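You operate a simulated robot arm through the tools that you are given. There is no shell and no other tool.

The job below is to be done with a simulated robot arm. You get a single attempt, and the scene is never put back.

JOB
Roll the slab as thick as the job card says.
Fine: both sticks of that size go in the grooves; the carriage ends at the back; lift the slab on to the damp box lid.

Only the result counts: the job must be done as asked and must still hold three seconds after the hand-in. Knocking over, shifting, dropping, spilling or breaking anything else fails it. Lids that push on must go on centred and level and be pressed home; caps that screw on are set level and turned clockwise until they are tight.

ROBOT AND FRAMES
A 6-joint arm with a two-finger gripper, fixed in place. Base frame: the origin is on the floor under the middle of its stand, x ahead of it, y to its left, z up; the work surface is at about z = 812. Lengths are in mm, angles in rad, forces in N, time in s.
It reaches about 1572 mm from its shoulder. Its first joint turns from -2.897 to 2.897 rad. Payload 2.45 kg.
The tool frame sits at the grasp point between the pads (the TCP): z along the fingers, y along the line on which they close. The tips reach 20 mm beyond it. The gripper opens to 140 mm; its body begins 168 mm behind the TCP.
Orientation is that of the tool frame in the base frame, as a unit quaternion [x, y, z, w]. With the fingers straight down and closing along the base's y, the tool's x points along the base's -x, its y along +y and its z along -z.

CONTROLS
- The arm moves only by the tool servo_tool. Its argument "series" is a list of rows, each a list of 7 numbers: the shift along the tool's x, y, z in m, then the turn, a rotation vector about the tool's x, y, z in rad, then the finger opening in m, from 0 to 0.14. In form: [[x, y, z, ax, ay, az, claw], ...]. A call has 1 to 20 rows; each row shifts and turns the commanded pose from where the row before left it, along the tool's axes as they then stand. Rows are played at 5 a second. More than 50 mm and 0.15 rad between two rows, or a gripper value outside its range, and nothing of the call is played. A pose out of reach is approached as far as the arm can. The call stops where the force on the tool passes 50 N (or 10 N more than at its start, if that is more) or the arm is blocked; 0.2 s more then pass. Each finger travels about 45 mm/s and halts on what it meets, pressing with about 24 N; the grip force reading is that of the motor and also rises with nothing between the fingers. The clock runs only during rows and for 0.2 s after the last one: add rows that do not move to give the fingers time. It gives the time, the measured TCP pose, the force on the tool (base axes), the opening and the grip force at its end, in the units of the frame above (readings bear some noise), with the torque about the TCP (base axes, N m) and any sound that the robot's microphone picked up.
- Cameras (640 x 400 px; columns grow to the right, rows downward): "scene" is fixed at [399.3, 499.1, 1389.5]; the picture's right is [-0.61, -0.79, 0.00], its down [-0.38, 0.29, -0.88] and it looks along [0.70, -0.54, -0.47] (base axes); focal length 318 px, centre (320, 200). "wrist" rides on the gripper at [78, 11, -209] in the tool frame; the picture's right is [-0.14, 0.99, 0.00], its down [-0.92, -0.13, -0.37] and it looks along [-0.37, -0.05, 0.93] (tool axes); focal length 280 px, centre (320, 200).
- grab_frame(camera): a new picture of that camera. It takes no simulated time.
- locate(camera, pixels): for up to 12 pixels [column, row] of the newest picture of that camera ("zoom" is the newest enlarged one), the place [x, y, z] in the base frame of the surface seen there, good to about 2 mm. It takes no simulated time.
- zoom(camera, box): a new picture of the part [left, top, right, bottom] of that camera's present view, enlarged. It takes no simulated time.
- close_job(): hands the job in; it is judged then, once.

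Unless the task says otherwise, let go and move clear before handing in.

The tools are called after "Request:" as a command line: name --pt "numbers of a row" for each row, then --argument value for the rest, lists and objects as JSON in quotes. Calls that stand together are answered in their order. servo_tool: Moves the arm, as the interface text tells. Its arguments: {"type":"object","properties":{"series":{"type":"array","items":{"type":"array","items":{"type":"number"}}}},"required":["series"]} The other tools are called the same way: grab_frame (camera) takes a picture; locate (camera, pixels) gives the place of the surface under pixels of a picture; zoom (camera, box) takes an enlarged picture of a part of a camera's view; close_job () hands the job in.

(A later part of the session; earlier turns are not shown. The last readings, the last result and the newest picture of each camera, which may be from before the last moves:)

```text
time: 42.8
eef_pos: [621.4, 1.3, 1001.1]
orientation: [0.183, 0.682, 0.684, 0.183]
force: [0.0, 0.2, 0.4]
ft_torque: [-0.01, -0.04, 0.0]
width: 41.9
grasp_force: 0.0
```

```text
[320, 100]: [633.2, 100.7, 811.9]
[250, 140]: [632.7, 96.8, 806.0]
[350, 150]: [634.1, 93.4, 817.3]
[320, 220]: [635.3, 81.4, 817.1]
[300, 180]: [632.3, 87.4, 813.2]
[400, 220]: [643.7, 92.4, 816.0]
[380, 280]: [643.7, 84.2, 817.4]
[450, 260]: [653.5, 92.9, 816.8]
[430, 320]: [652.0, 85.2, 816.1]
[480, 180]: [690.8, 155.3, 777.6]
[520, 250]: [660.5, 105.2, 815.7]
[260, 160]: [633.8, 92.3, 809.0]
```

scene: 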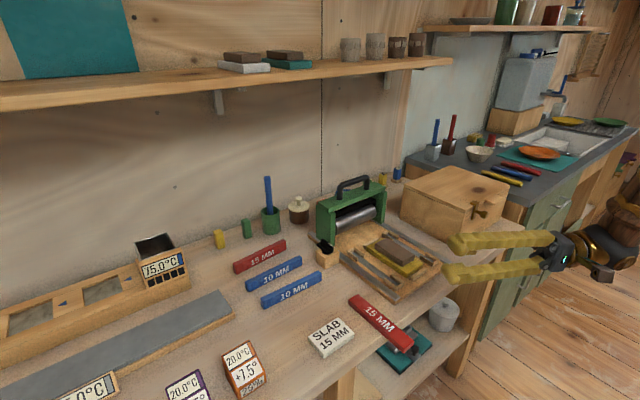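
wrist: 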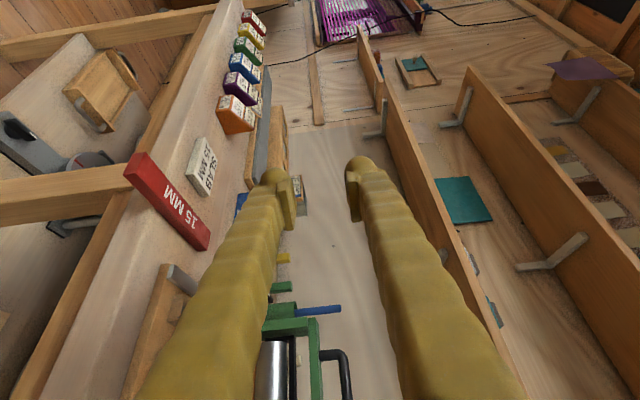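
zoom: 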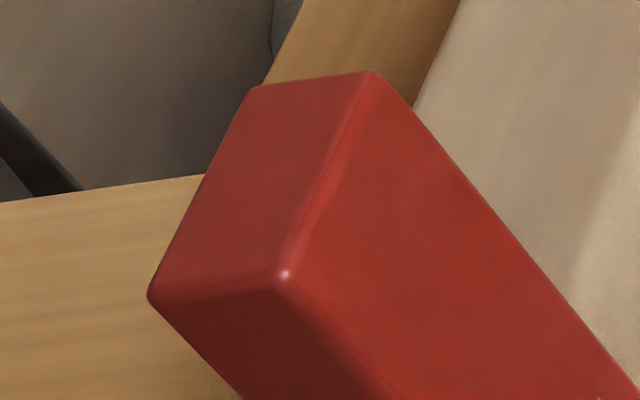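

The overhanging end spans y≈72.4-106, ends at x≈632 and has mid-height z≈808. I'll lower the tool to that height with a standoff of 90 mm, still in front of the table.

Request:
servo_tool --pt "0.00266 -0.03856 -0.00114 0 0 0 0.036" --pt "0.00266 -0.03856 -0.00114 0 0 0 0.036" --pt "0.00266 -0.03856 -0.00114 0 0 0 0.036" --pt "0.00266 -0.03856 -0.00114 0 0 0 0.036" --pt "0.00266 -0.03856 -0.00114 0 0 0 0.036" --pt "0 0 0 0 0 0 0.036"

Request:
grab_frame --camera "scene"

Request:
grab_frame --camera "wrist"

```text
time: 44.2
eef_pos: [606.1, 3.6, 810.1]
orientation: [0.183, 0.683, 0.683, 0.184]
force: [0.1, -0.1, 0.4]
ft_torque: [0.0, 0.02, -0.02]
width: 36.0
grasp_force: 0.0
```

```text
taken
```

scene: 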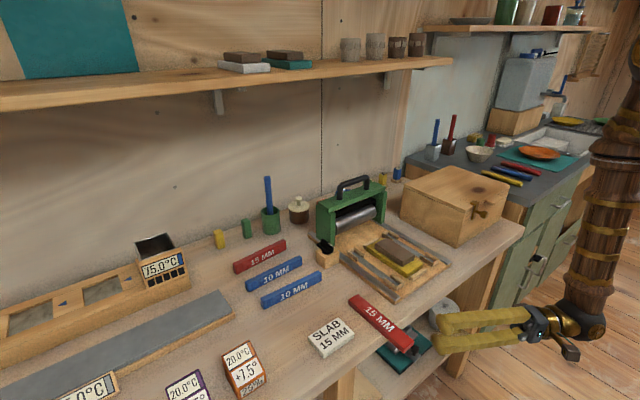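

```text
taken
```

wrist: 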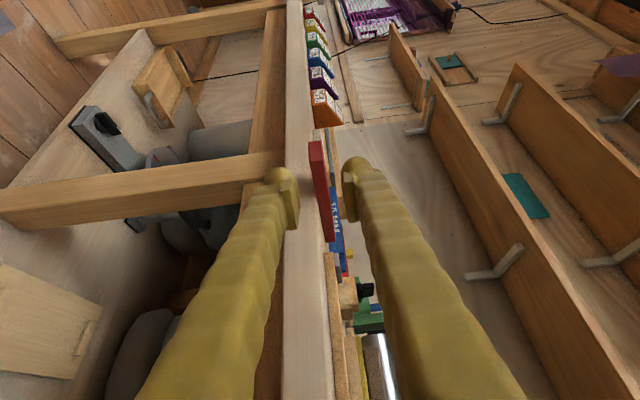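

The stick sits between the open fingers in the wrist view (column ~320). I'll advance 55 mm along the tool axis and check the centring.

Request:
servo_tool --pt "0 0 0.014 0 0 0 0.036" --pt "0 0 0.014 0 0 0 0.036" --pt "0 0 0.014 0 0 0 0.036" --pt "0 0 0.013 0 0 0 0.036" --pt "0 0 0 0 0 0 0.036"

Request:
grab_frame --camera "wrist"

Request:
zoom --camera "scene" --box '[340, 270, 500, 380]'

Request:
zoom --camera "wrist" --box '[260, 130, 380, 250]'

```text
time: 45.4
eef_pos: [632.4, 50.9, 809.6]
orientation: [0.183, 0.683, 0.683, 0.183]
force: [-0.7, 0.0, 0.3]
ft_torque: [0.01, -0.01, 0.0]
width: 35.9
grasp_force: 0.0
```

```text
taken
```

wrist: 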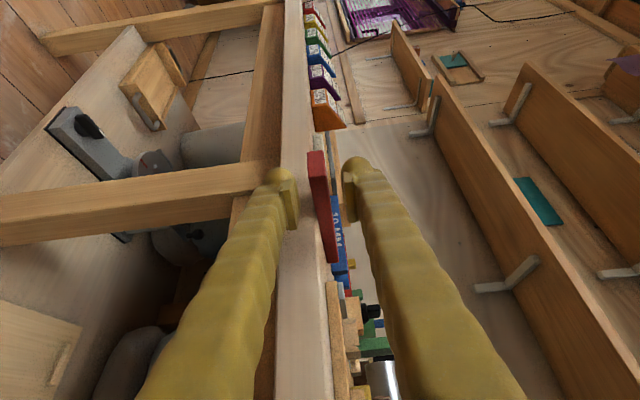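

```text
3.64 times, centred on (420, 325) of scene
```

zoom: 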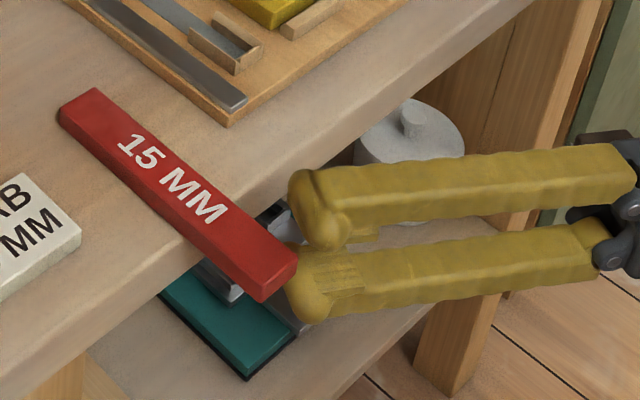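

```text
3.33 times, centred on (320, 190) of wrist
```

zoom: 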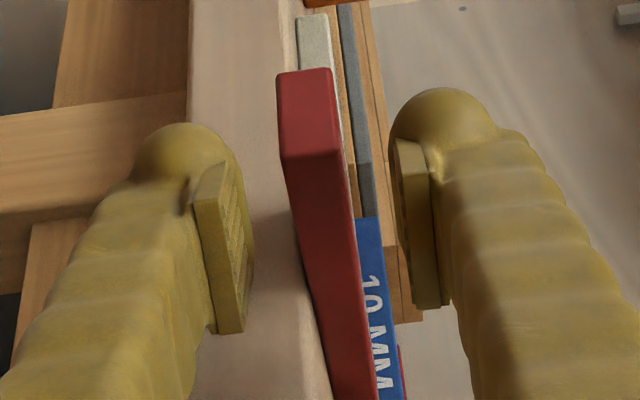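

It is well centred. I'll advance the last 35 mm and then check the depth before closing.

Request:
servo_tool --pt "0 0 0.012 0 0 0 0.036" --pt "0 0 0.012 0 0 0 0.036" --pt "0 0 0.0108 0 0 0 0.036" --pt "0 0 0 0 0 0 0.036"

Request:
zoom --camera "wrist" --box '[260, 130, 380, 250]'

Request:
zoom --camera "scene" --box '[340, 270, 500, 380]'

```text
time: 46.4
eef_pos: [649.6, 82.2, 808.1]
orientation: [0.183, 0.682, 0.683, 0.184]
force: [0.9, -0.9, -0.4]
ft_torque: [-0.03, -0.05, 0.0]
width: 36.0
grasp_force: 0.2
```

```text
3.33 times, centred on (320, 190) of wrist
```

zoom: 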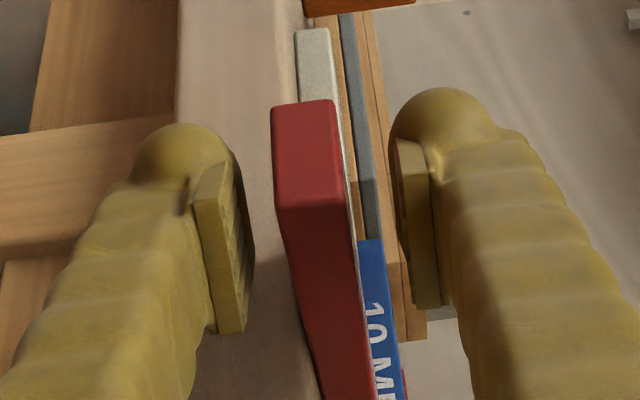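

```text
3.64 times, centred on (420, 325) of scene
```

zoom: 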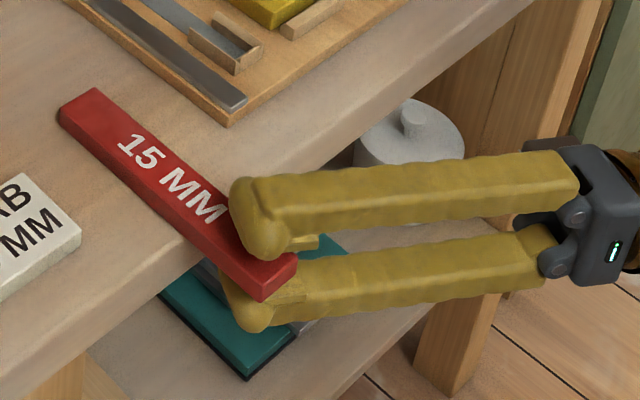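

The depth looks right. I'll drop 0.7 mm to centre on the stick and close on its thickness.

Request:
servo_tool --pt "0 -0.0007 0 0 0 0 0.036" --pt "0 0 0 0 0 0 0.026" --pt "0 0 0 0 0 0 0.018" --pt "0 0 0 0 0 0 0.01" --pt "0 0 0 0 0 0 0.008" --pt "0 0 0 0 0 0 0.008" --pt "0 0 0 0 0 0 0.008"

Request:
zoom --camera "wrist" --box '[260, 130, 380, 250]'

Request:
zoom --camera "scene" --box '[340, 270, 500, 380]'

```text
time: 48.0
eef_pos: [649.8, 82.0, 808.0]
orientation: [0.183, 0.683, 0.683, 0.184]
force: [0.0, 0.5, -0.1]
ft_torque: [0.02, 0.0, 0.01]
width: 14.6
grasp_force: 24.0
```

```text
3.33 times, centred on (320, 190) of wrist
```

zoom: 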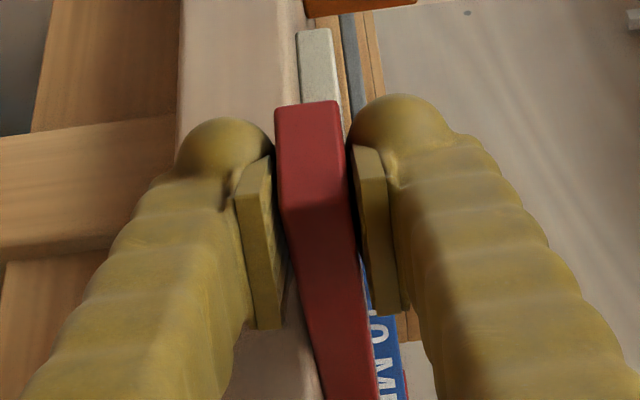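

```text
3.64 times, centred on (420, 325) of scene
```

zoom: 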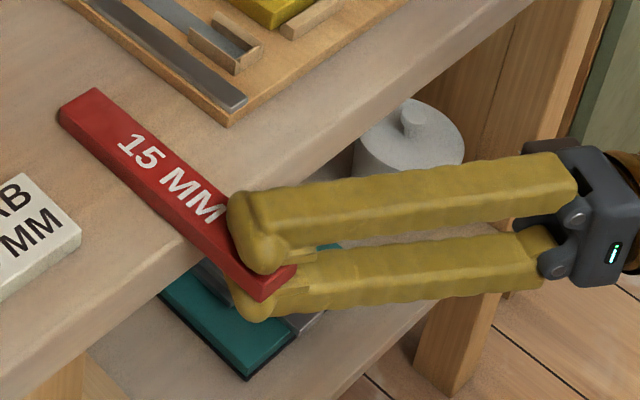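

The grip is 14.6 mm wide at 24 N. Now I'll roll the stick upright by pivoting about its far bottom edge (y≈106, z≈800), so the table keeps supporting it. I'll do half first.

Request:
servo_tool --pt "0 0.001 0 0 0 0 0.008" --pt "0.00069 0.00333 0.0012 0.12367 0 -0.0714 0.008" --pt "0.00069 0.00333 0.0012 0.12367 0 -0.0714 0.008" --pt "0.00069 0.00333 0.0012 0.12367 0 -0.0714 0.008" --pt "0.00069 0.00333 0.0012 0.12367 0 -0.0714 0.008" --pt "0.00069 0.00333 0.0012 0.12367 0 -0.0714 0.008" --pt "0 0 0 0 0 0 0.008"

Request:
zoom --camera "scene" --box '[340, 250, 500, 380]'

Request:
grab_frame --camera "wrist"

```text
time: 49.6
eef_pos: [650.9, 92.6, 823.0]
orientation: [0.107, 0.879, 0.401, 0.235]
force: [0.0, 0.1, 0.0]
ft_torque: [0.0, 0.05, -0.01]
width: 14.4
grasp_force: 24.3
```

```text
3.08 times, centred on (420, 315) of scene
```

zoom: 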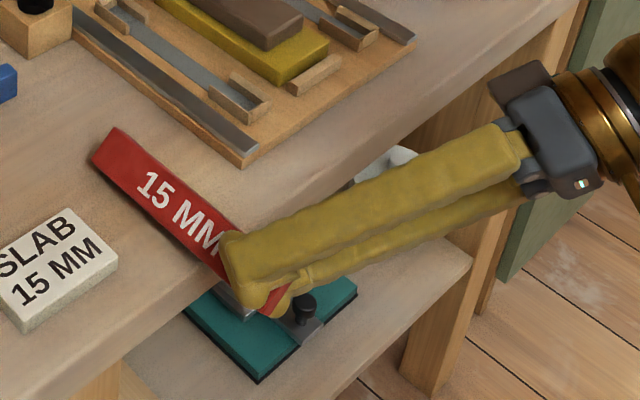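

```text
taken
```

wrist: 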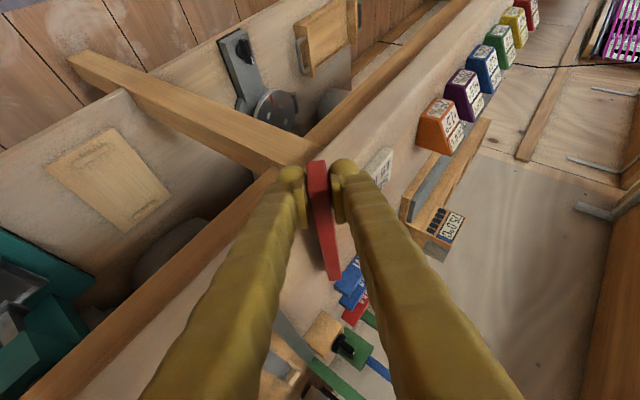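

The roll works and forces are near zero. I'll finish the remaining half.

Request:
servo_tool --pt "0.00069 0.00333 0.0012 0.12367 0 -0.0714 0.008" --pt "0.00069 0.00333 0.0012 0.12367 0 -0.0714 0.008" --pt "0.00069 0.00333 0.0012 0.12367 0 -0.0714 0.008" --pt "0.00069 0.00333 0.0012 0.12367 0 -0.0714 0.008" --pt "0.00069 0.00333 0.0012 0.12367 0 -0.0714 0.008" --pt "0.00069 0.00333 0.0012 0.12367 0 -0.0714 0.008" --pt "0 0 0 0 0 0 0.008"

Request:
zoom --camera "scene" --box '[320, 220, 460, 370]'

Request:
grab_frame --camera "wrist"

```text
time: 51.2
eef_pos: [649.8, 109.1, 825.4]
orientation: [0.018, 0.964, 0.068, 0.258]
force: [0.3, -0.9, -0.1]
ft_torque: [0.0, 0.04, -0.01]
width: 14.2
grasp_force: 24.0
out of reach, approached as far as the arm can: row 6
```

```text
2.67 times, centred on (390, 295) of scene
```

zoom: 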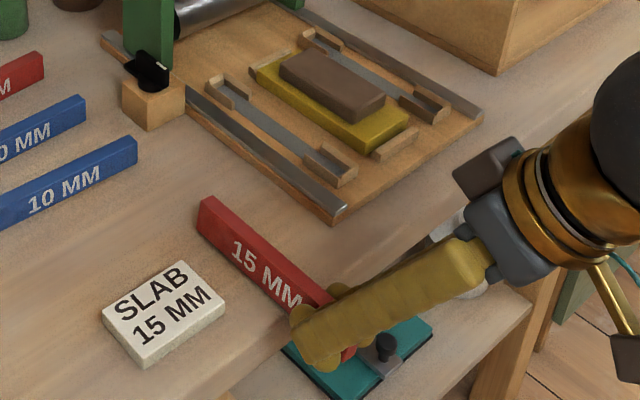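

```text
taken
```

wrist: 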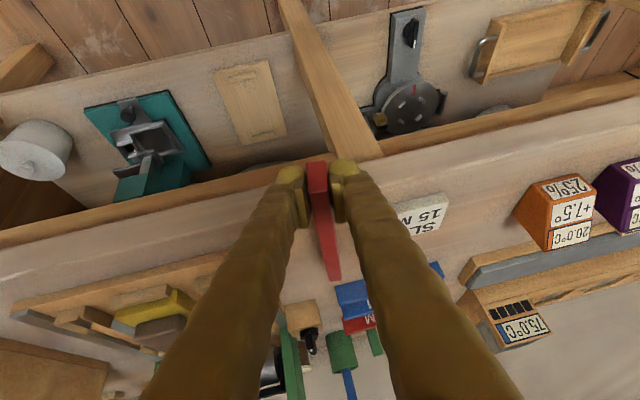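

The last row hit the arm's reach limit, so the stick is rolled about 82°. At that angle its centre of mass is already past the pivot edge, so it will settle upright when released. I'll lower it 1 mm onto the table, then open just a little and look.

Request:
servo_tool --pt "0.0006 -0.0002 0.001 0 0 0 0.008" --pt "0 0 0 0 0 0 0.008"

Request:
zoom --camera "scene" --box '[340, 290, 420, 370]'

Request:
zoom --camera "wrist" --box '[270, 140, 390, 300]'

```text
time: 51.8
eef_pos: [648.9, 109.9, 824.6]
orientation: [0.019, 0.964, 0.069, 0.258]
force: [0.0, -0.2, 0.0]
ft_torque: [0.0, 0.03, 0.01]
width: 14.5
grasp_force: 24.0
```

```text
5.00 times, centred on (380, 330) of scene
```

zoom: 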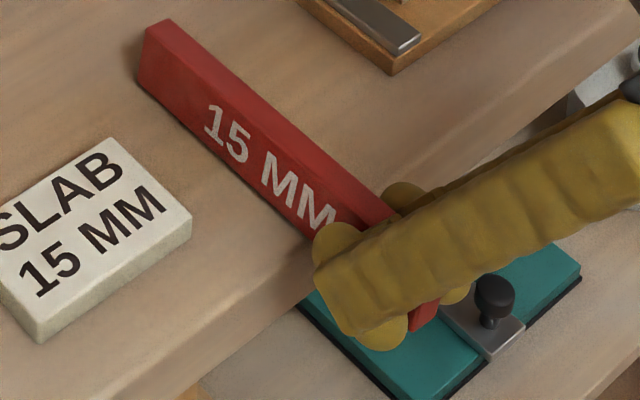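

```text
2.50 times, centred on (330, 220) of wrist
```

zoom: 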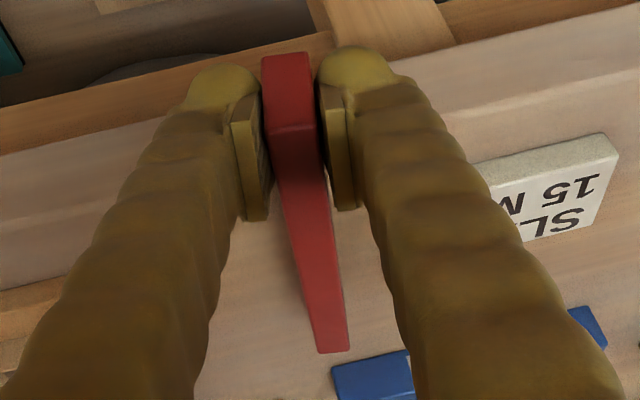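

Request:
servo_tool --pt "0.0003 -0.0001 0.0005 0 0 0 0.008" --pt "0.0003 -0.0001 0.0005 0 0 0 0.008" --pt "0 0 0 0 0 0 0.008"

Request:
servo_tool --pt "0 0 0 0 0 0 0.014" --pt "0 0 0 0 0 0 0.017" --pt "0 0 0 0 0 0 0.019" --pt "0 0 0 0 0 0 0.021" --pt "0 0 0 0 0 0 0.021"

Request:
zoom --camera "scene" --box '[340, 290, 420, 370]'

Request:
zoom --camera "wrist" --box '[270, 140, 390, 300]'

```text
time: 52.6
eef_pos: [650.6, 110.0, 822.9]
orientation: [0.018, 0.964, 0.07, 0.257]
force: [0.8, -0.7, 9.1]
ft_torque: [-0.04, -0.35, 0.02]
width: 14.6
grasp_force: 23.7
```

```text
time: 53.8
eef_pos: [649.7, 110.1, 822.8]
orientation: [0.018, 0.963, 0.07, 0.259]
force: [-0.6, -0.7, -0.1]
ft_torque: [-0.01, 0.01, -0.03]
width: 20.9
grasp_force: 0.1
```

```text
5.00 times, centred on (380, 330) of scene
```

zoom: 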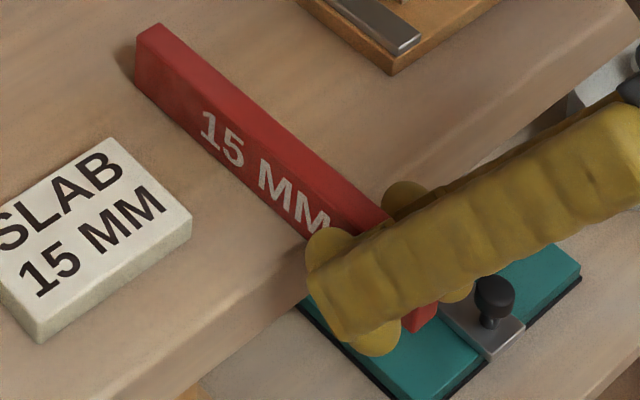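

```text
2.50 times, centred on (330, 220) of wrist
```

zoom: 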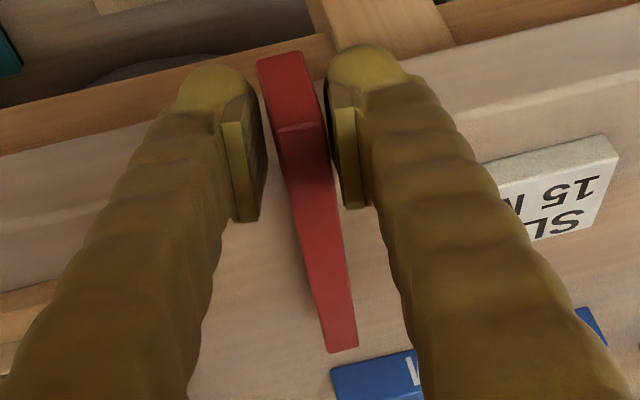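

The stick stands upright on its edge and is free. I'll open wider and retreat along the tool axis, keeping clear of it.

Request:
servo_tool --pt "0 0 0 0 0 0 0.03" --pt "0 0 0 0 0 0 0.038" --pt "0 0 0 0 0 0 0.04" --pt "0 0.0012 -0.01 0 0 0 0.04" --pt "0 0.0024 -0.02 0 0 0 0.04" --pt "0 0.0024 -0.02 0 0 0 0.04" --pt "0 0.003 -0.03 0 0 0 0.04" --pt "0 0.003 -0.04 0 0 0 0.04" --pt "0 0 -0.04 0 0 0 0.04" --pt "0 0 0 0 0 0 0.04"

Request:
grab_frame --camera "scene"

Request:
zoom --camera "scene" --box '[320, 280, 430, 370]'

```text
time: 56.0
eef_pos: [583.6, 123.9, 961.5]
orientation: [0.113, 0.95, 0.127, 0.261]
force: [-0.6, -0.7, -0.7]
ft_torque: [0.16, -0.17, 0.04]
width: 40.0
grasp_force: 0.1
out of reach, approached as far as the arm can: row 8
```

```text
taken
```

scene: 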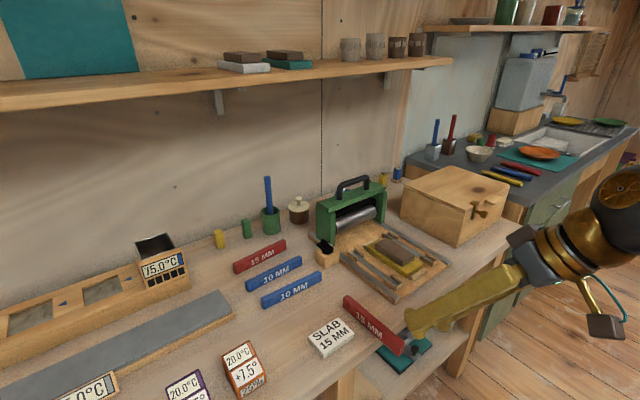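

```text
4.44 times, centred on (375, 325) of scene
```

zoom: 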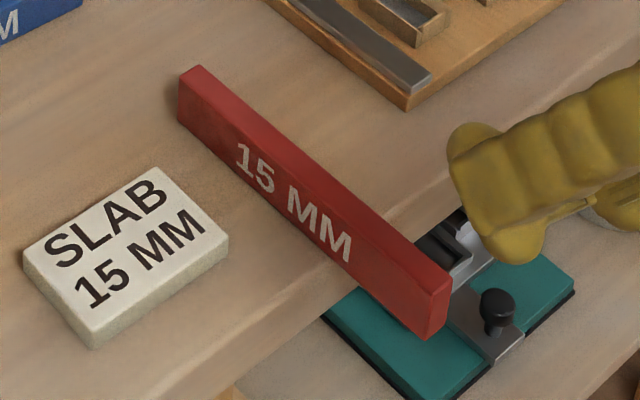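

The stick is standing cleanly on its edge, half over the table. I'll move back out of the reach limit and read the pose before I restore the vertical orientation.

Request:
servo_tool --pt "-0.0341 0.0089 0.0064 0 0 0 0.04" --pt "-0.0341 0.0089 0.0064 0 0 0 0.04" --pt "-0.0341 0.0089 0.0064 0 0 0 0.04" --pt "0 0 0 0 0 0 0.04"

```text
time: 57.0
eef_pos: [676.2, 126.7, 990.5]
orientation: [0.018, 0.964, 0.069, 0.257]
force: [0.3, -0.6, 0.4]
ft_torque: [-0.01, -0.03, -0.01]
width: 40.1
grasp_force: 0.0
```

The commanded orientation is intact. I'll finish the small roll and the 30° pitch to get the tool vertical again, then move above the stick and measure it.

Request:
servo_tool --pt "0 0 0 0.12367 0 -0.0714 0.04" --pt "0 0 0 0 0.1309 0 0.04" --pt "0 0 0 0 0.1309 0 0.04" --pt "0 0 0 0 0.1309 0 0.04" --pt "0 0 0 0 0.1309 0 0.04" --pt "-0.0244 -0.0064 0 0 0 0 0.04" --pt "-0.0244 -0.0063 0 0 0 0 0.04" --pt "0 0 0 0 0 0 0.04"

Request:
grab_frame --camera "wrist"

Request:
zoom --camera "wrist" --box '[270, 50, 390, 210]'

```text
time: 58.8
eef_pos: [725.2, 112.7, 989.7]
orientation: [0.0, 1.0, 0.0, 0.0]
force: [0.7, 0.2, -0.6]
ft_torque: [0.01, 0.0, 0.04]
width: 39.9
grasp_force: 0.2
```

```text
taken
```

wrist: 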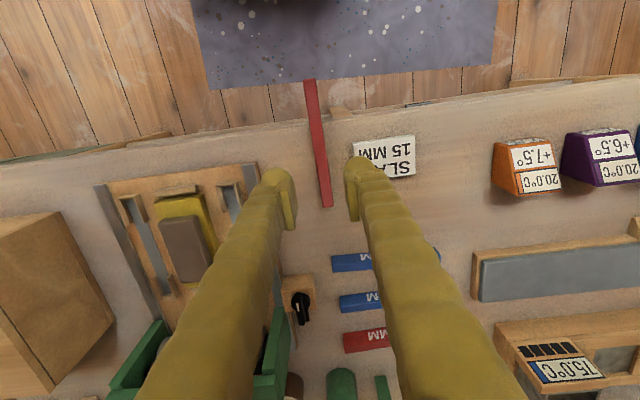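

```text
2.50 times, centred on (330, 130) of wrist
```

zoom: 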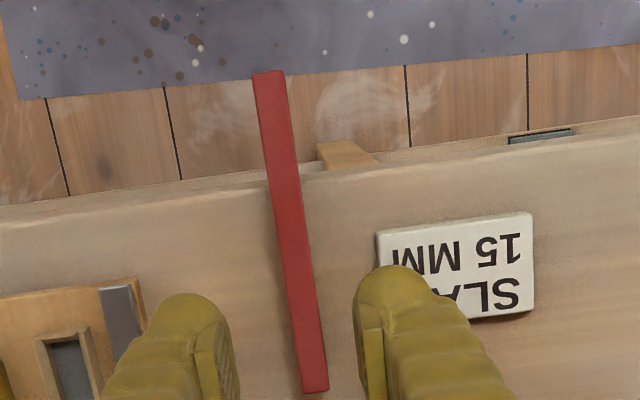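

Request:
zoom --camera "wrist" --box '[295, 70, 345, 110]'

Request:
locate --camera "zoom" --pixels '[[150, 110], [200, 110], [180, 150], [220, 150], [180, 250], [220, 250], [260, 250], [200, 300], [260, 300], [230, 350], [290, 350], [150, 90]]'

Request:
zoom --camera "wrist" --box '[300, 175, 350, 215]'

Request:
locate --camera "zoom" --pixels '[[220, 100], [260, 100], [300, 100], [230, 200], [280, 200], [320, 200], [260, 280], [320, 280], [300, 310], [290, 325], [300, 340], [340, 300]]'

```text
10.00 times, centred on (320, 90) of wrist
```

zoom: 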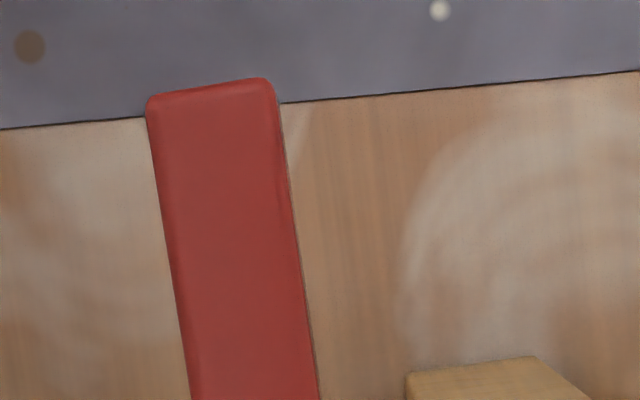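

```text
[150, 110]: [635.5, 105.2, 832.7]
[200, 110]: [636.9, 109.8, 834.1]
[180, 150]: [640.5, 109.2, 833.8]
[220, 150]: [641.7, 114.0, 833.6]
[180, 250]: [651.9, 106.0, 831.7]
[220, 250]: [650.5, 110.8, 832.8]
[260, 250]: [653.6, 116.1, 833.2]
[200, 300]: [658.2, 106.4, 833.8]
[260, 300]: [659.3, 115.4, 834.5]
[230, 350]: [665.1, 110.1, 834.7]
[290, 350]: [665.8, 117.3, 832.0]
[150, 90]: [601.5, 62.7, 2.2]
```

```text
10.00 times, centred on (325, 195) of wrist
```

zoom: 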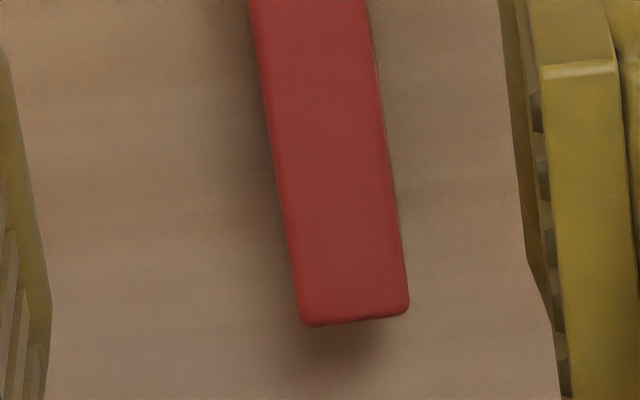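

```text
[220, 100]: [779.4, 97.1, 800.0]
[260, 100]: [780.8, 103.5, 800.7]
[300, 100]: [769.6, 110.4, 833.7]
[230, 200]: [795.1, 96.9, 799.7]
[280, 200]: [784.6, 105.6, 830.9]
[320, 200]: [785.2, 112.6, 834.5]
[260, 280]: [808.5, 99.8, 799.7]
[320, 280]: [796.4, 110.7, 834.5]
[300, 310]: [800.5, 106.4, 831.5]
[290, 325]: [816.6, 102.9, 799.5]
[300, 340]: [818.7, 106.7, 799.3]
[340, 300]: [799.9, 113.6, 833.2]
```

The stick stands at x 632-803, centred on y≈113.5. At its middle, my finger would come over the card (y≥153), so I'll grip nearer its front at x≈690, clear of the card. Then I'll carry it a little toward -y and regrip it centrally there.

Request:
servo_tool --pt "0.0175 0.0004 0 0 0 0 0.026" --pt "0.0175 0.0004 0 0 0 0 0.026" --pt "0 0 0.035 0 0 0 0.026" --pt "0 0 0.035 0 0 0 0.026" --pt "0 0 0.035 0 0 0 0.026" --pt "0 0 0.025 0 0 0 0.026" --pt "0 0 0 0 0 0 0.026"

Request:
grab_frame --camera "wrist"

Request:
zoom --camera "wrist" --box '[260, 130, 400, 250]'

Request:
zoom --camera "scene" --box '[320, 260, 430, 370]'

```text
time: 60.4
eef_pos: [689.4, 115.7, 860.9]
orientation: [-0.002, 1.0, 0.0, -0.001]
force: [0.0, 0.1, 0.0]
ft_torque: [0.02, -0.02, 0.0]
width: 26.1
grasp_force: 0.2
```

```text
taken
```

wrist: 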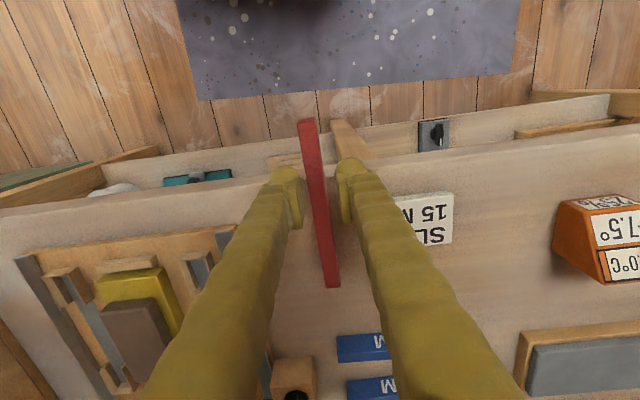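

```text
3.33 times, centred on (330, 190) of wrist
```

zoom: 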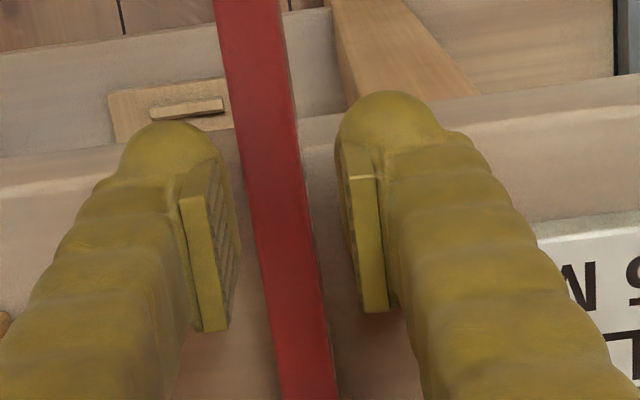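

```text
3.64 times, centred on (375, 315) of scene
```

zoom: 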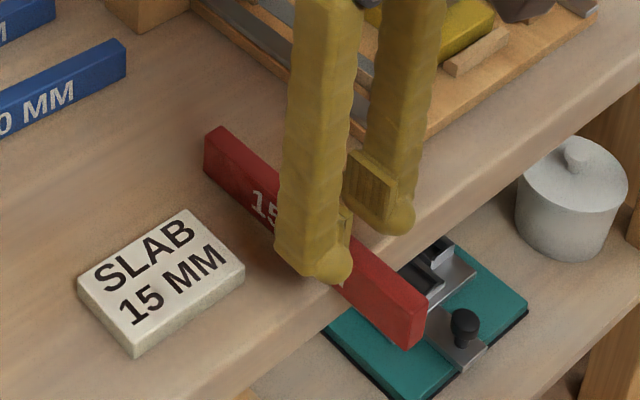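

The stick is about 3 mm toward -y of the finger centre. I'll correct that, descend to z≈827.5 and close.

Request:
servo_tool --pt "0 -0.0027 0 0 0 0 0.026" --pt "0 0 0.012 0 0 0 0.026" --pt "0 0 0.012 0 0 0 0.026" --pt "0 0 0.0094 0 0 0 0.026" --pt "0 0 0 0 0 0 0.026" --pt "0 0 0 0 0 0 0.018" --pt "0 0 0 0 0 0 0.01" --pt "0 0 0 0 0 0 0.006" --pt "0 0 0 0 0 0 0.006" --pt "0 0 0 0 0 0 0.006"

Request:
zoom --camera "wrist" --box '[260, 130, 400, 250]'

Request:
zoom --camera "scene" --box '[320, 260, 430, 370]'

```text
time: 62.6
eef_pos: [689.7, 111.2, 826.5]
orientation: [0.0, 1.0, 0.0, 0.0]
force: [0.3, -0.8, -0.9]
ft_torque: [-0.02, 0.03, -0.01]
width: 14.7
grasp_force: 23.7
```

```text
3.33 times, centred on (330, 190) of wrist
```

zoom: 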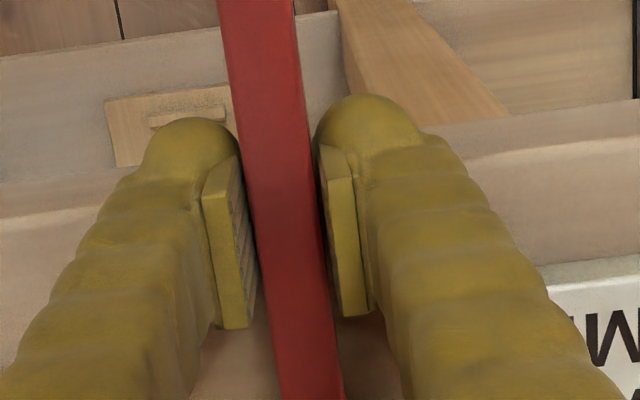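

```text
3.64 times, centred on (375, 315) of scene
```

zoom: 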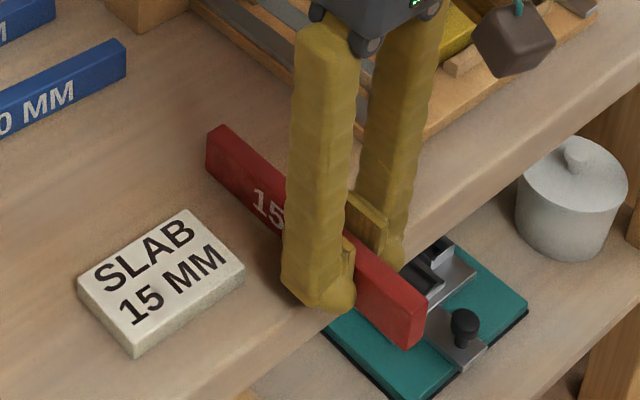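

It is gripped at 14.7 mm. I'll lift just 6 mm slowly and verify that it holds before travelling.

Request:
servo_tool --pt "0 0 -0.002 0 0 0 0.006" --pt "0 0 -0.002 0 0 0 0.006" --pt "0 0 -0.002 0 0 0 0.006" --pt "0 0 0 0 0 0 0.006" --pt "0 0 0 0 0 0 0.006"

Request:
zoom --camera "scene" --box '[320, 260, 430, 370]'

Request:
zoom --camera "wrist" --box '[260, 100, 400, 300]'

```text
time: 63.8
eef_pos: [690.5, 110.7, 831.2]
orientation: [-0.001, 1.0, 0.0, 0.0]
force: [-0.7, -0.4, 0.6]
ft_torque: [0.03, 0.0, 0.0]
width: 14.6
grasp_force: 23.6
```

```text
3.64 times, centred on (375, 315) of scene
```

zoom: 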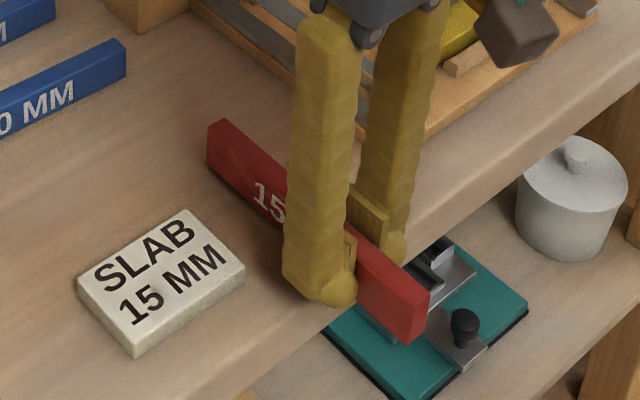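

```text
2.00 times, centred on (330, 200) of wrist
```

zoom: 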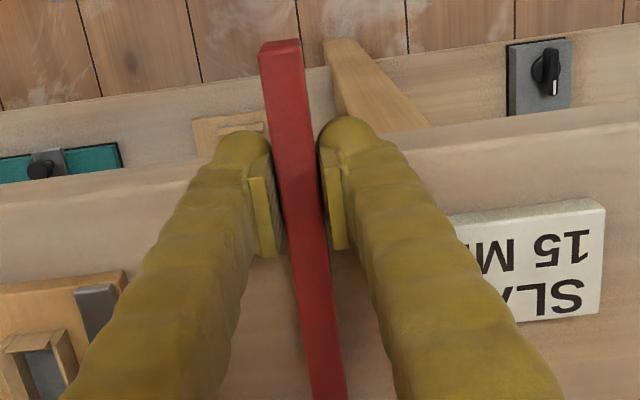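

It holds firmly, with a shadow visible beneath the stick. I'll carry it to a clear spot at y≈78 fully on the table, set it down and regrip at its centre.

Request:
servo_tool --pt "0 0 -0.01 0 0 0 0.006" --pt "-0.012 -0.0066 0 0 0 0 0.006" --pt "-0.012 -0.0066 0 0 0 0 0.006" --pt "-0.012 -0.0066 0 0 0 0 0.006" --pt "-0.012 -0.0066 0 0 0 0 0.006" --pt "-0.012 -0.0066 0 0 0 0 0.006" --pt "0 0 0.008 0 0 0 0.006" --pt "0 0 0.006 0 0 0 0.006" --pt "0 0 0 0 0 0 0.006"

Request:
zoom --camera "scene" --box '[310, 250, 430, 350]'

```text
time: 65.8
eef_pos: [748.0, 79.7, 828.0]
orientation: [-0.001, 1.0, 0.0, 0.0]
force: [0.2, 1.1, -0.7]
ft_torque: [0.0, 0.01, 0.04]
width: 14.5
grasp_force: 24.3
```

```text
4.00 times, centred on (370, 300) of scene
```

zoom: 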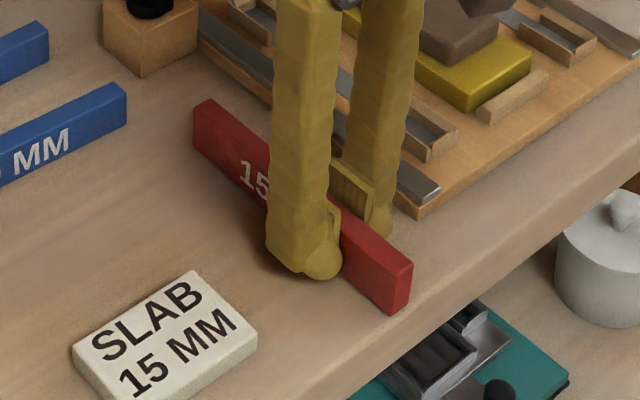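

Request:
servo_tool --pt "0 0 0.001 0 0 0 0.006" --pt "0 0 0.001 0 0 0 0.006" --pt "0 0 0 0 0 0 0.006"

```text
time: 66.6
eef_pos: [748.6, 78.8, 826.0]
orientation: [-0.001, 1.0, 0.0, 0.0]
force: [-5.7, -0.6, 18.0]
ft_torque: [-0.01, 0.08, -0.01]
width: 14.7
grasp_force: 23.6
```

The stick is on the table (Fz 18 N). I'll release, go up, move to its centre (x≈776) and check the alignment.

Request:
servo_tool --pt "0 0 -0.0006 0 0 0 0.006" --pt "0 0 0 0 0 0 0.014" --pt "0 0 0 0 0 0 0.02" --pt "0 0 0 0 0 0 0.028" --pt "0 0 0 0 0 0 0.03" --pt "0 0 -0.01 0 0 0 0.03" --pt "0 0 -0.02 0 0 0 0.03" --pt "0 0 -0.02 0 0 0 0.03" --pt "-0.0135 0 0 0 0 0 0.03" --pt "-0.0135 0 0 0 0 0 0.03" --pt "0 0 0 0 0 0 0.03"

Request:
grab_frame --camera "wrist"

Request:
zoom --camera "wrist" --box '[240, 80, 400, 250]'

Request:
zoom --camera "scene" --box '[310, 250, 430, 350]'

```text
time: 69.0
eef_pos: [777.1, 78.8, 877.9]
orientation: [-0.001, 1.0, 0.0, 0.0]
force: [0.0, 0.1, 0.3]
ft_torque: [0.0, -0.03, 0.03]
width: 30.0
grasp_force: 0.0
```

```text
taken
```

wrist: 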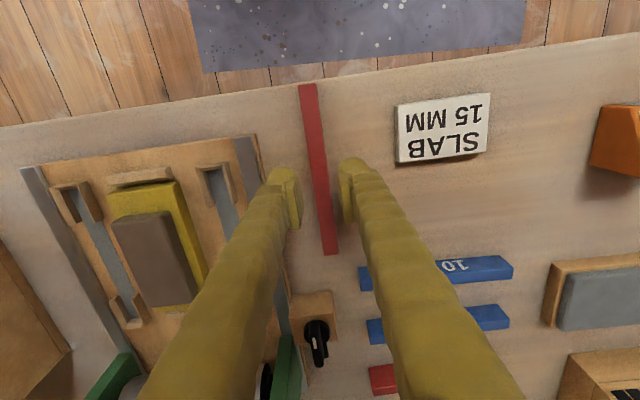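

```text
2.35 times, centred on (320, 165) of wrist
```

zoom: 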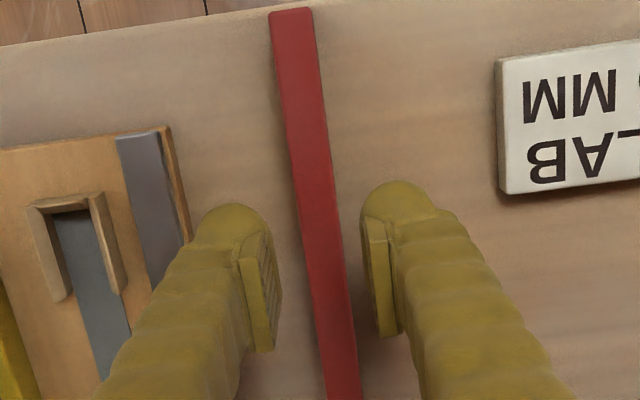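

```text
4.00 times, centred on (370, 300) of scene
```

zoom: 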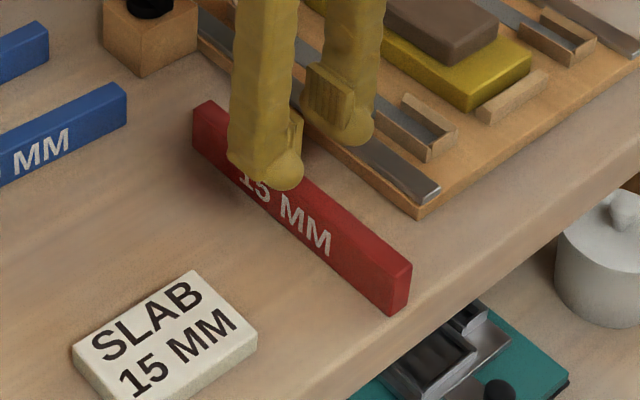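

Request:
zoom --camera "wrist" --box '[290, 75, 340, 115]'

Request:
locate --camera "zoom" --pixels '[[200, 100], [240, 100], [220, 110], [220, 150], [250, 200], [300, 200]]'

Request:
zoom --camera "wrist" --box '[305, 220, 355, 260]'

Request:
locate --camera "zoom" --pixels '[[260, 200], [300, 200], [280, 250], [300, 300], [300, 320], [300, 340], [320, 330], [250, 200], [330, 200]]'

```text
10.00 times, centred on (315, 95) of wrist
```

zoom: 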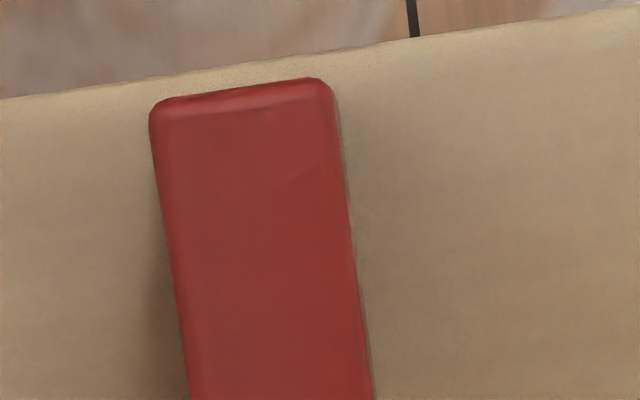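

```text
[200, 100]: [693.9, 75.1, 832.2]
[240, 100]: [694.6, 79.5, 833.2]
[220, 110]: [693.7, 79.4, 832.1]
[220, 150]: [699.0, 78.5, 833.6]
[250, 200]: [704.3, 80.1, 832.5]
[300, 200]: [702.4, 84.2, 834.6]
```

```text
10.00 times, centred on (330, 240) of wrist
```

zoom: 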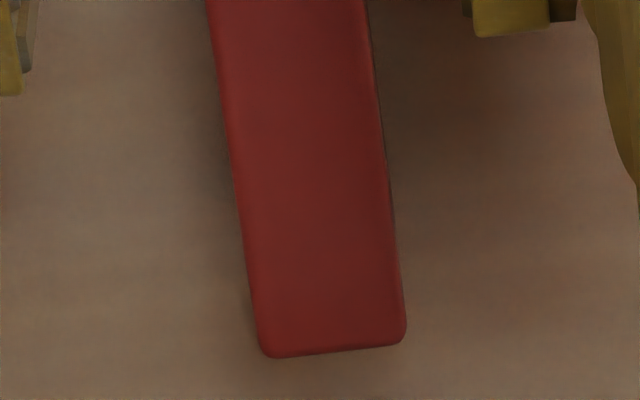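

```text
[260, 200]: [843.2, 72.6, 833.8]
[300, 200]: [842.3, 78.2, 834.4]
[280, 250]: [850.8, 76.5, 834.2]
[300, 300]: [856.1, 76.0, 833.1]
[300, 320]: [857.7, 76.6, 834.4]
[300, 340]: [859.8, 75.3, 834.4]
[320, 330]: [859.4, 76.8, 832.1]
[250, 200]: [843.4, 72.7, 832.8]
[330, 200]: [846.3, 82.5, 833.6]
```

The stick is centred under the tool (x≈776.7, y≈79.5). I'll descend to the same grip height and close.

Request:
servo_tool --pt "0 0.0004 0.02 0 0 0 0.03" --pt "0 0 0.02 0 0 0 0.03" --pt "0 0 0.0104 0 0 0 0.03" --pt "0 0 0 0 0 0 0.022" --pt "0 0 0 0 0 0 0.014" --pt "0 0 0 0 0 0 0.006" --pt "0 0 0 0 0 0 0.006" --pt "0 0 0 0 0 0 0.006"

Request:
servo_tool --pt "0 0 -0.002 0 0 0 0.006" --pt "0 0 -0.004 0 0 0 0.006" --pt "0 0 -0.01 0 0 0 0.006" --pt "0 0 -0.02 0 0 0 0.006" --pt "0 0 -0.03 0 0 0 0.006" --pt "0 0 -0.03 0 0 0 0.006" --pt "0 0 0 0 0 0 0.006"

Request:
grab_frame --camera "wrist"

Request:
zoom --camera "scene" --box '[290, 180, 430, 320]'

```text
time: 70.8
eef_pos: [776.8, 78.3, 826.3]
orientation: [-0.001, 1.0, 0.001, -0.001]
force: [-0.5, 0.0, -0.5]
ft_torque: [0.0, -0.01, 0.01]
width: 14.6
grasp_force: 23.9
```

```text
time: 72.4
eef_pos: [776.9, 79.1, 922.0]
orientation: [0.0, 1.0, 0.0, 0.001]
force: [0.6, -0.1, 0.3]
ft_torque: [0.02, 0.0, -0.01]
width: 14.5
grasp_force: 23.8
```

```text
taken
```

wrist: 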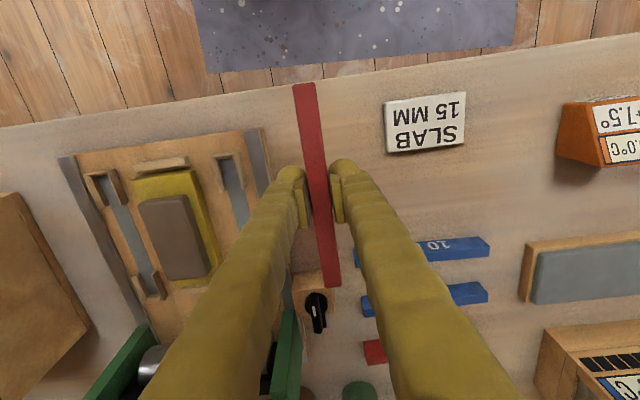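

```text
2.86 times, centred on (360, 250) of scene
```

zoom: 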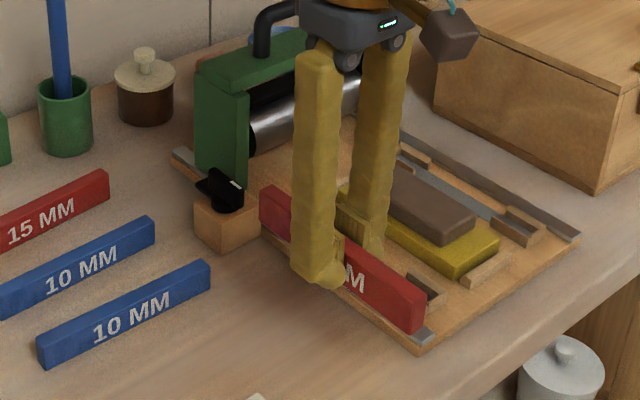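

The stick is held securely at 922. I'll move over the near groove, nominally centred at (847, -24.5), and check its alignment with the brackets.

Request:
servo_tool --pt "-0.014 -0.0207 0 0 0 0 0.006" --pt "-0.014 -0.0207 0 0 0 0 0.006" --pt "-0.014 -0.0207 0 0 0 0 0.006" --pt "-0.014 -0.0207 0 0 0 0 0.006" --pt "-0.014 -0.0207 0 0 0 0 0.006" --pt "0 0 0.02 0 0 0 0.006" --pt "0 0 0.02 0 0 0 0.006" --pt "0 0 0 0 0 0 0.006"

Request:
grab_frame --camera "wrist"

Request:
zoom --camera "wrist" --box '[260, 60, 380, 300]'

Request:
zoom --camera "scene" --box '[320, 200, 440, 310]'

```text
time: 74.2
eef_pos: [846.0, -24.6, 881.7]
orientation: [-0.001, 1.0, 0.0, -0.001]
force: [-0.2, -1.4, -0.1]
ft_torque: [-0.01, -0.02, 0.02]
width: 14.6
grasp_force: 24.4
```

```text
taken
```

wrist: 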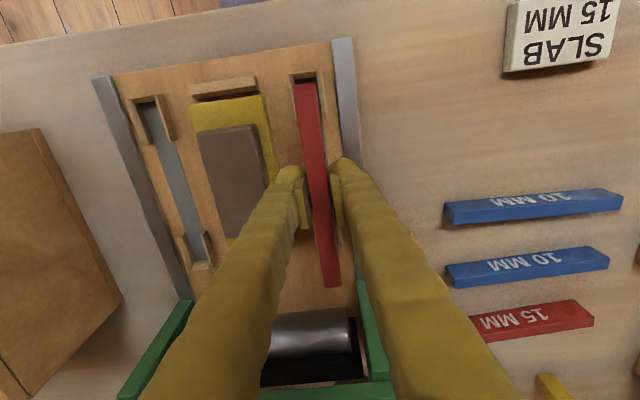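

```text
1.67 times, centred on (320, 180) of wrist
```

zoom: 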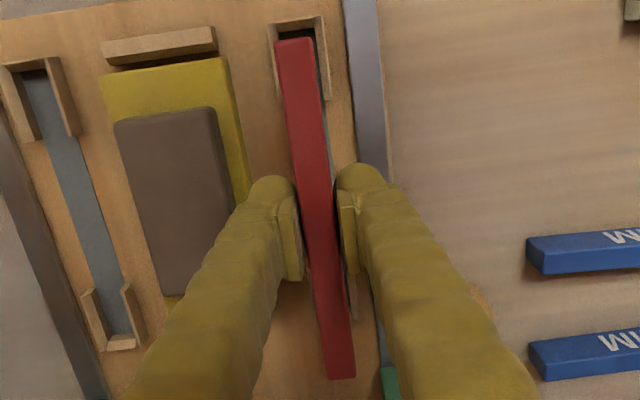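

```text
3.64 times, centred on (380, 255) of scene
```

zoom: 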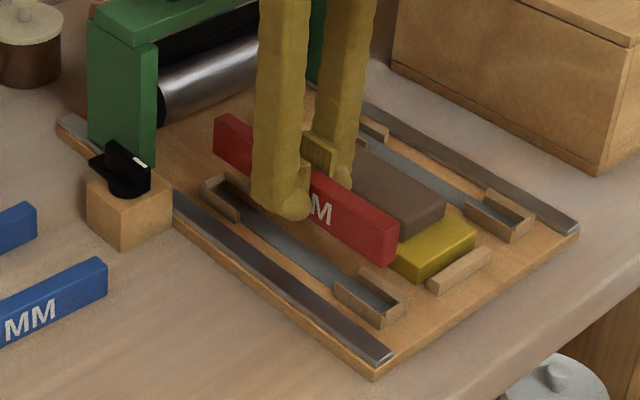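

Now I'll measure the stick's ends against the bracket walls.

Request:
zoom --camera "wrist" --box '[275, 65, 345, 125]'

Request:
locate --camera "zoom" --pixels '[[170, 140], [210, 140], [250, 140], [230, 145], [140, 140], [290, 140], [300, 90], [200, 60], [310, 200], [150, 200], [210, 110], [210, 85]]'

Request:
zoom --camera "wrist" --box '[300, 235, 370, 295]'

Request:
locate --camera "zoom" --pixels '[[240, 200], [290, 200], [320, 200], [260, 300], [300, 300], [340, 300], [280, 330], [300, 340], [350, 200], [380, 250], [220, 250], [380, 300]]'

Request:
zoom --camera "wrist" --box '[130, 80, 240, 280]'

Request:
locate --camera "zoom" --pixels '[[250, 80], [280, 75], [300, 120], [320, 200], [350, 270], [380, 330], [370, 345], [400, 200], [440, 200], [460, 110], [200, 150], [160, 60]]'

```text
6.67 times, centred on (310, 95) of wrist
```

zoom: 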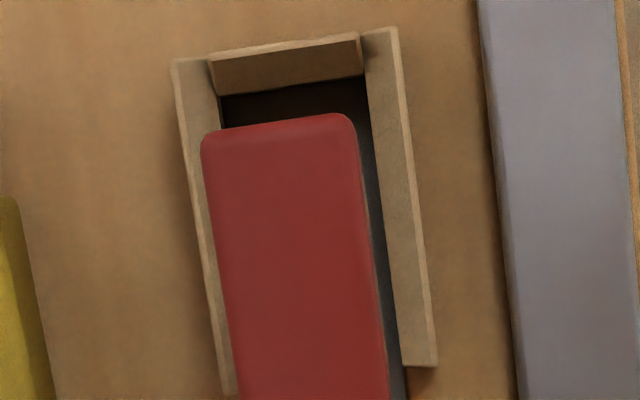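

```text
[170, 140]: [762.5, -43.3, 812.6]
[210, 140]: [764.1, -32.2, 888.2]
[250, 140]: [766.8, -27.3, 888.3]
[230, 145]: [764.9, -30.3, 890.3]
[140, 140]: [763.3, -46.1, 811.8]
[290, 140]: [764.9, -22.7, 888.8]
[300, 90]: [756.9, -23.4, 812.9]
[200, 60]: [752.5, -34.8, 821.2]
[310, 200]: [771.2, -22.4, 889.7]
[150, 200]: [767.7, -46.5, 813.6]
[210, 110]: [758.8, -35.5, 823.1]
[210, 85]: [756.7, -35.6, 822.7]
```

```text
6.67 times, centred on (335, 265) of wrist
```

zoom: 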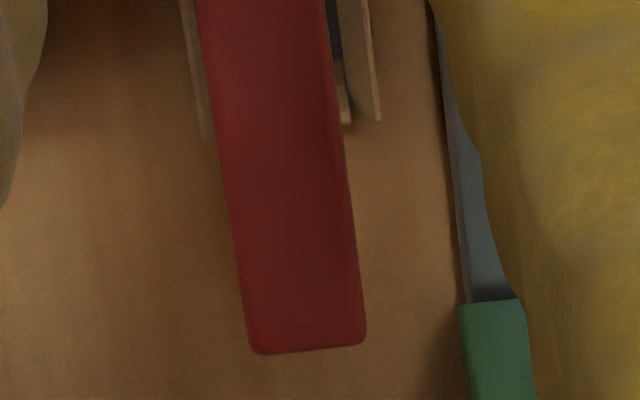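

```text
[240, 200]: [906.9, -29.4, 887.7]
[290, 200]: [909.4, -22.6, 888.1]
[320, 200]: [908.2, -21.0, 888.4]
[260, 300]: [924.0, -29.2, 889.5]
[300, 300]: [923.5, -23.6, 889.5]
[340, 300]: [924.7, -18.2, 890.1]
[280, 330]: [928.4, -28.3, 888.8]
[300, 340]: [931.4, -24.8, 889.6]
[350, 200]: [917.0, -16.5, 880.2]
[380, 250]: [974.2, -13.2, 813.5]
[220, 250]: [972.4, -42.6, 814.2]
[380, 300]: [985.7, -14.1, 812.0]
```

```text
2.00 times, centred on (185, 180) of wrist
```

zoom: 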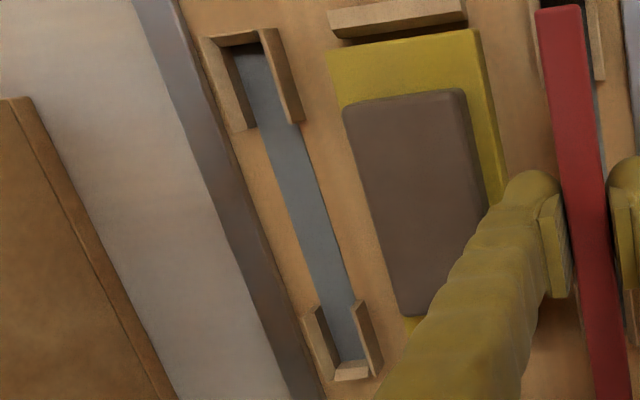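

```text
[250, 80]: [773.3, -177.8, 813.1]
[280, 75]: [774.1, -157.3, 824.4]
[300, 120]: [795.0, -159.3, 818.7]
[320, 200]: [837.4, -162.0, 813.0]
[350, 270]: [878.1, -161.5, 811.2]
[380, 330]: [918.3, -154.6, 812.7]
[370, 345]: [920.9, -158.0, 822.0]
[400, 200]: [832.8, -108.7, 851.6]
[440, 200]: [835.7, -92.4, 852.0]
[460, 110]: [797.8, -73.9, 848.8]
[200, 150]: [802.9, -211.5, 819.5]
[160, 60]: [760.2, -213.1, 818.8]
```

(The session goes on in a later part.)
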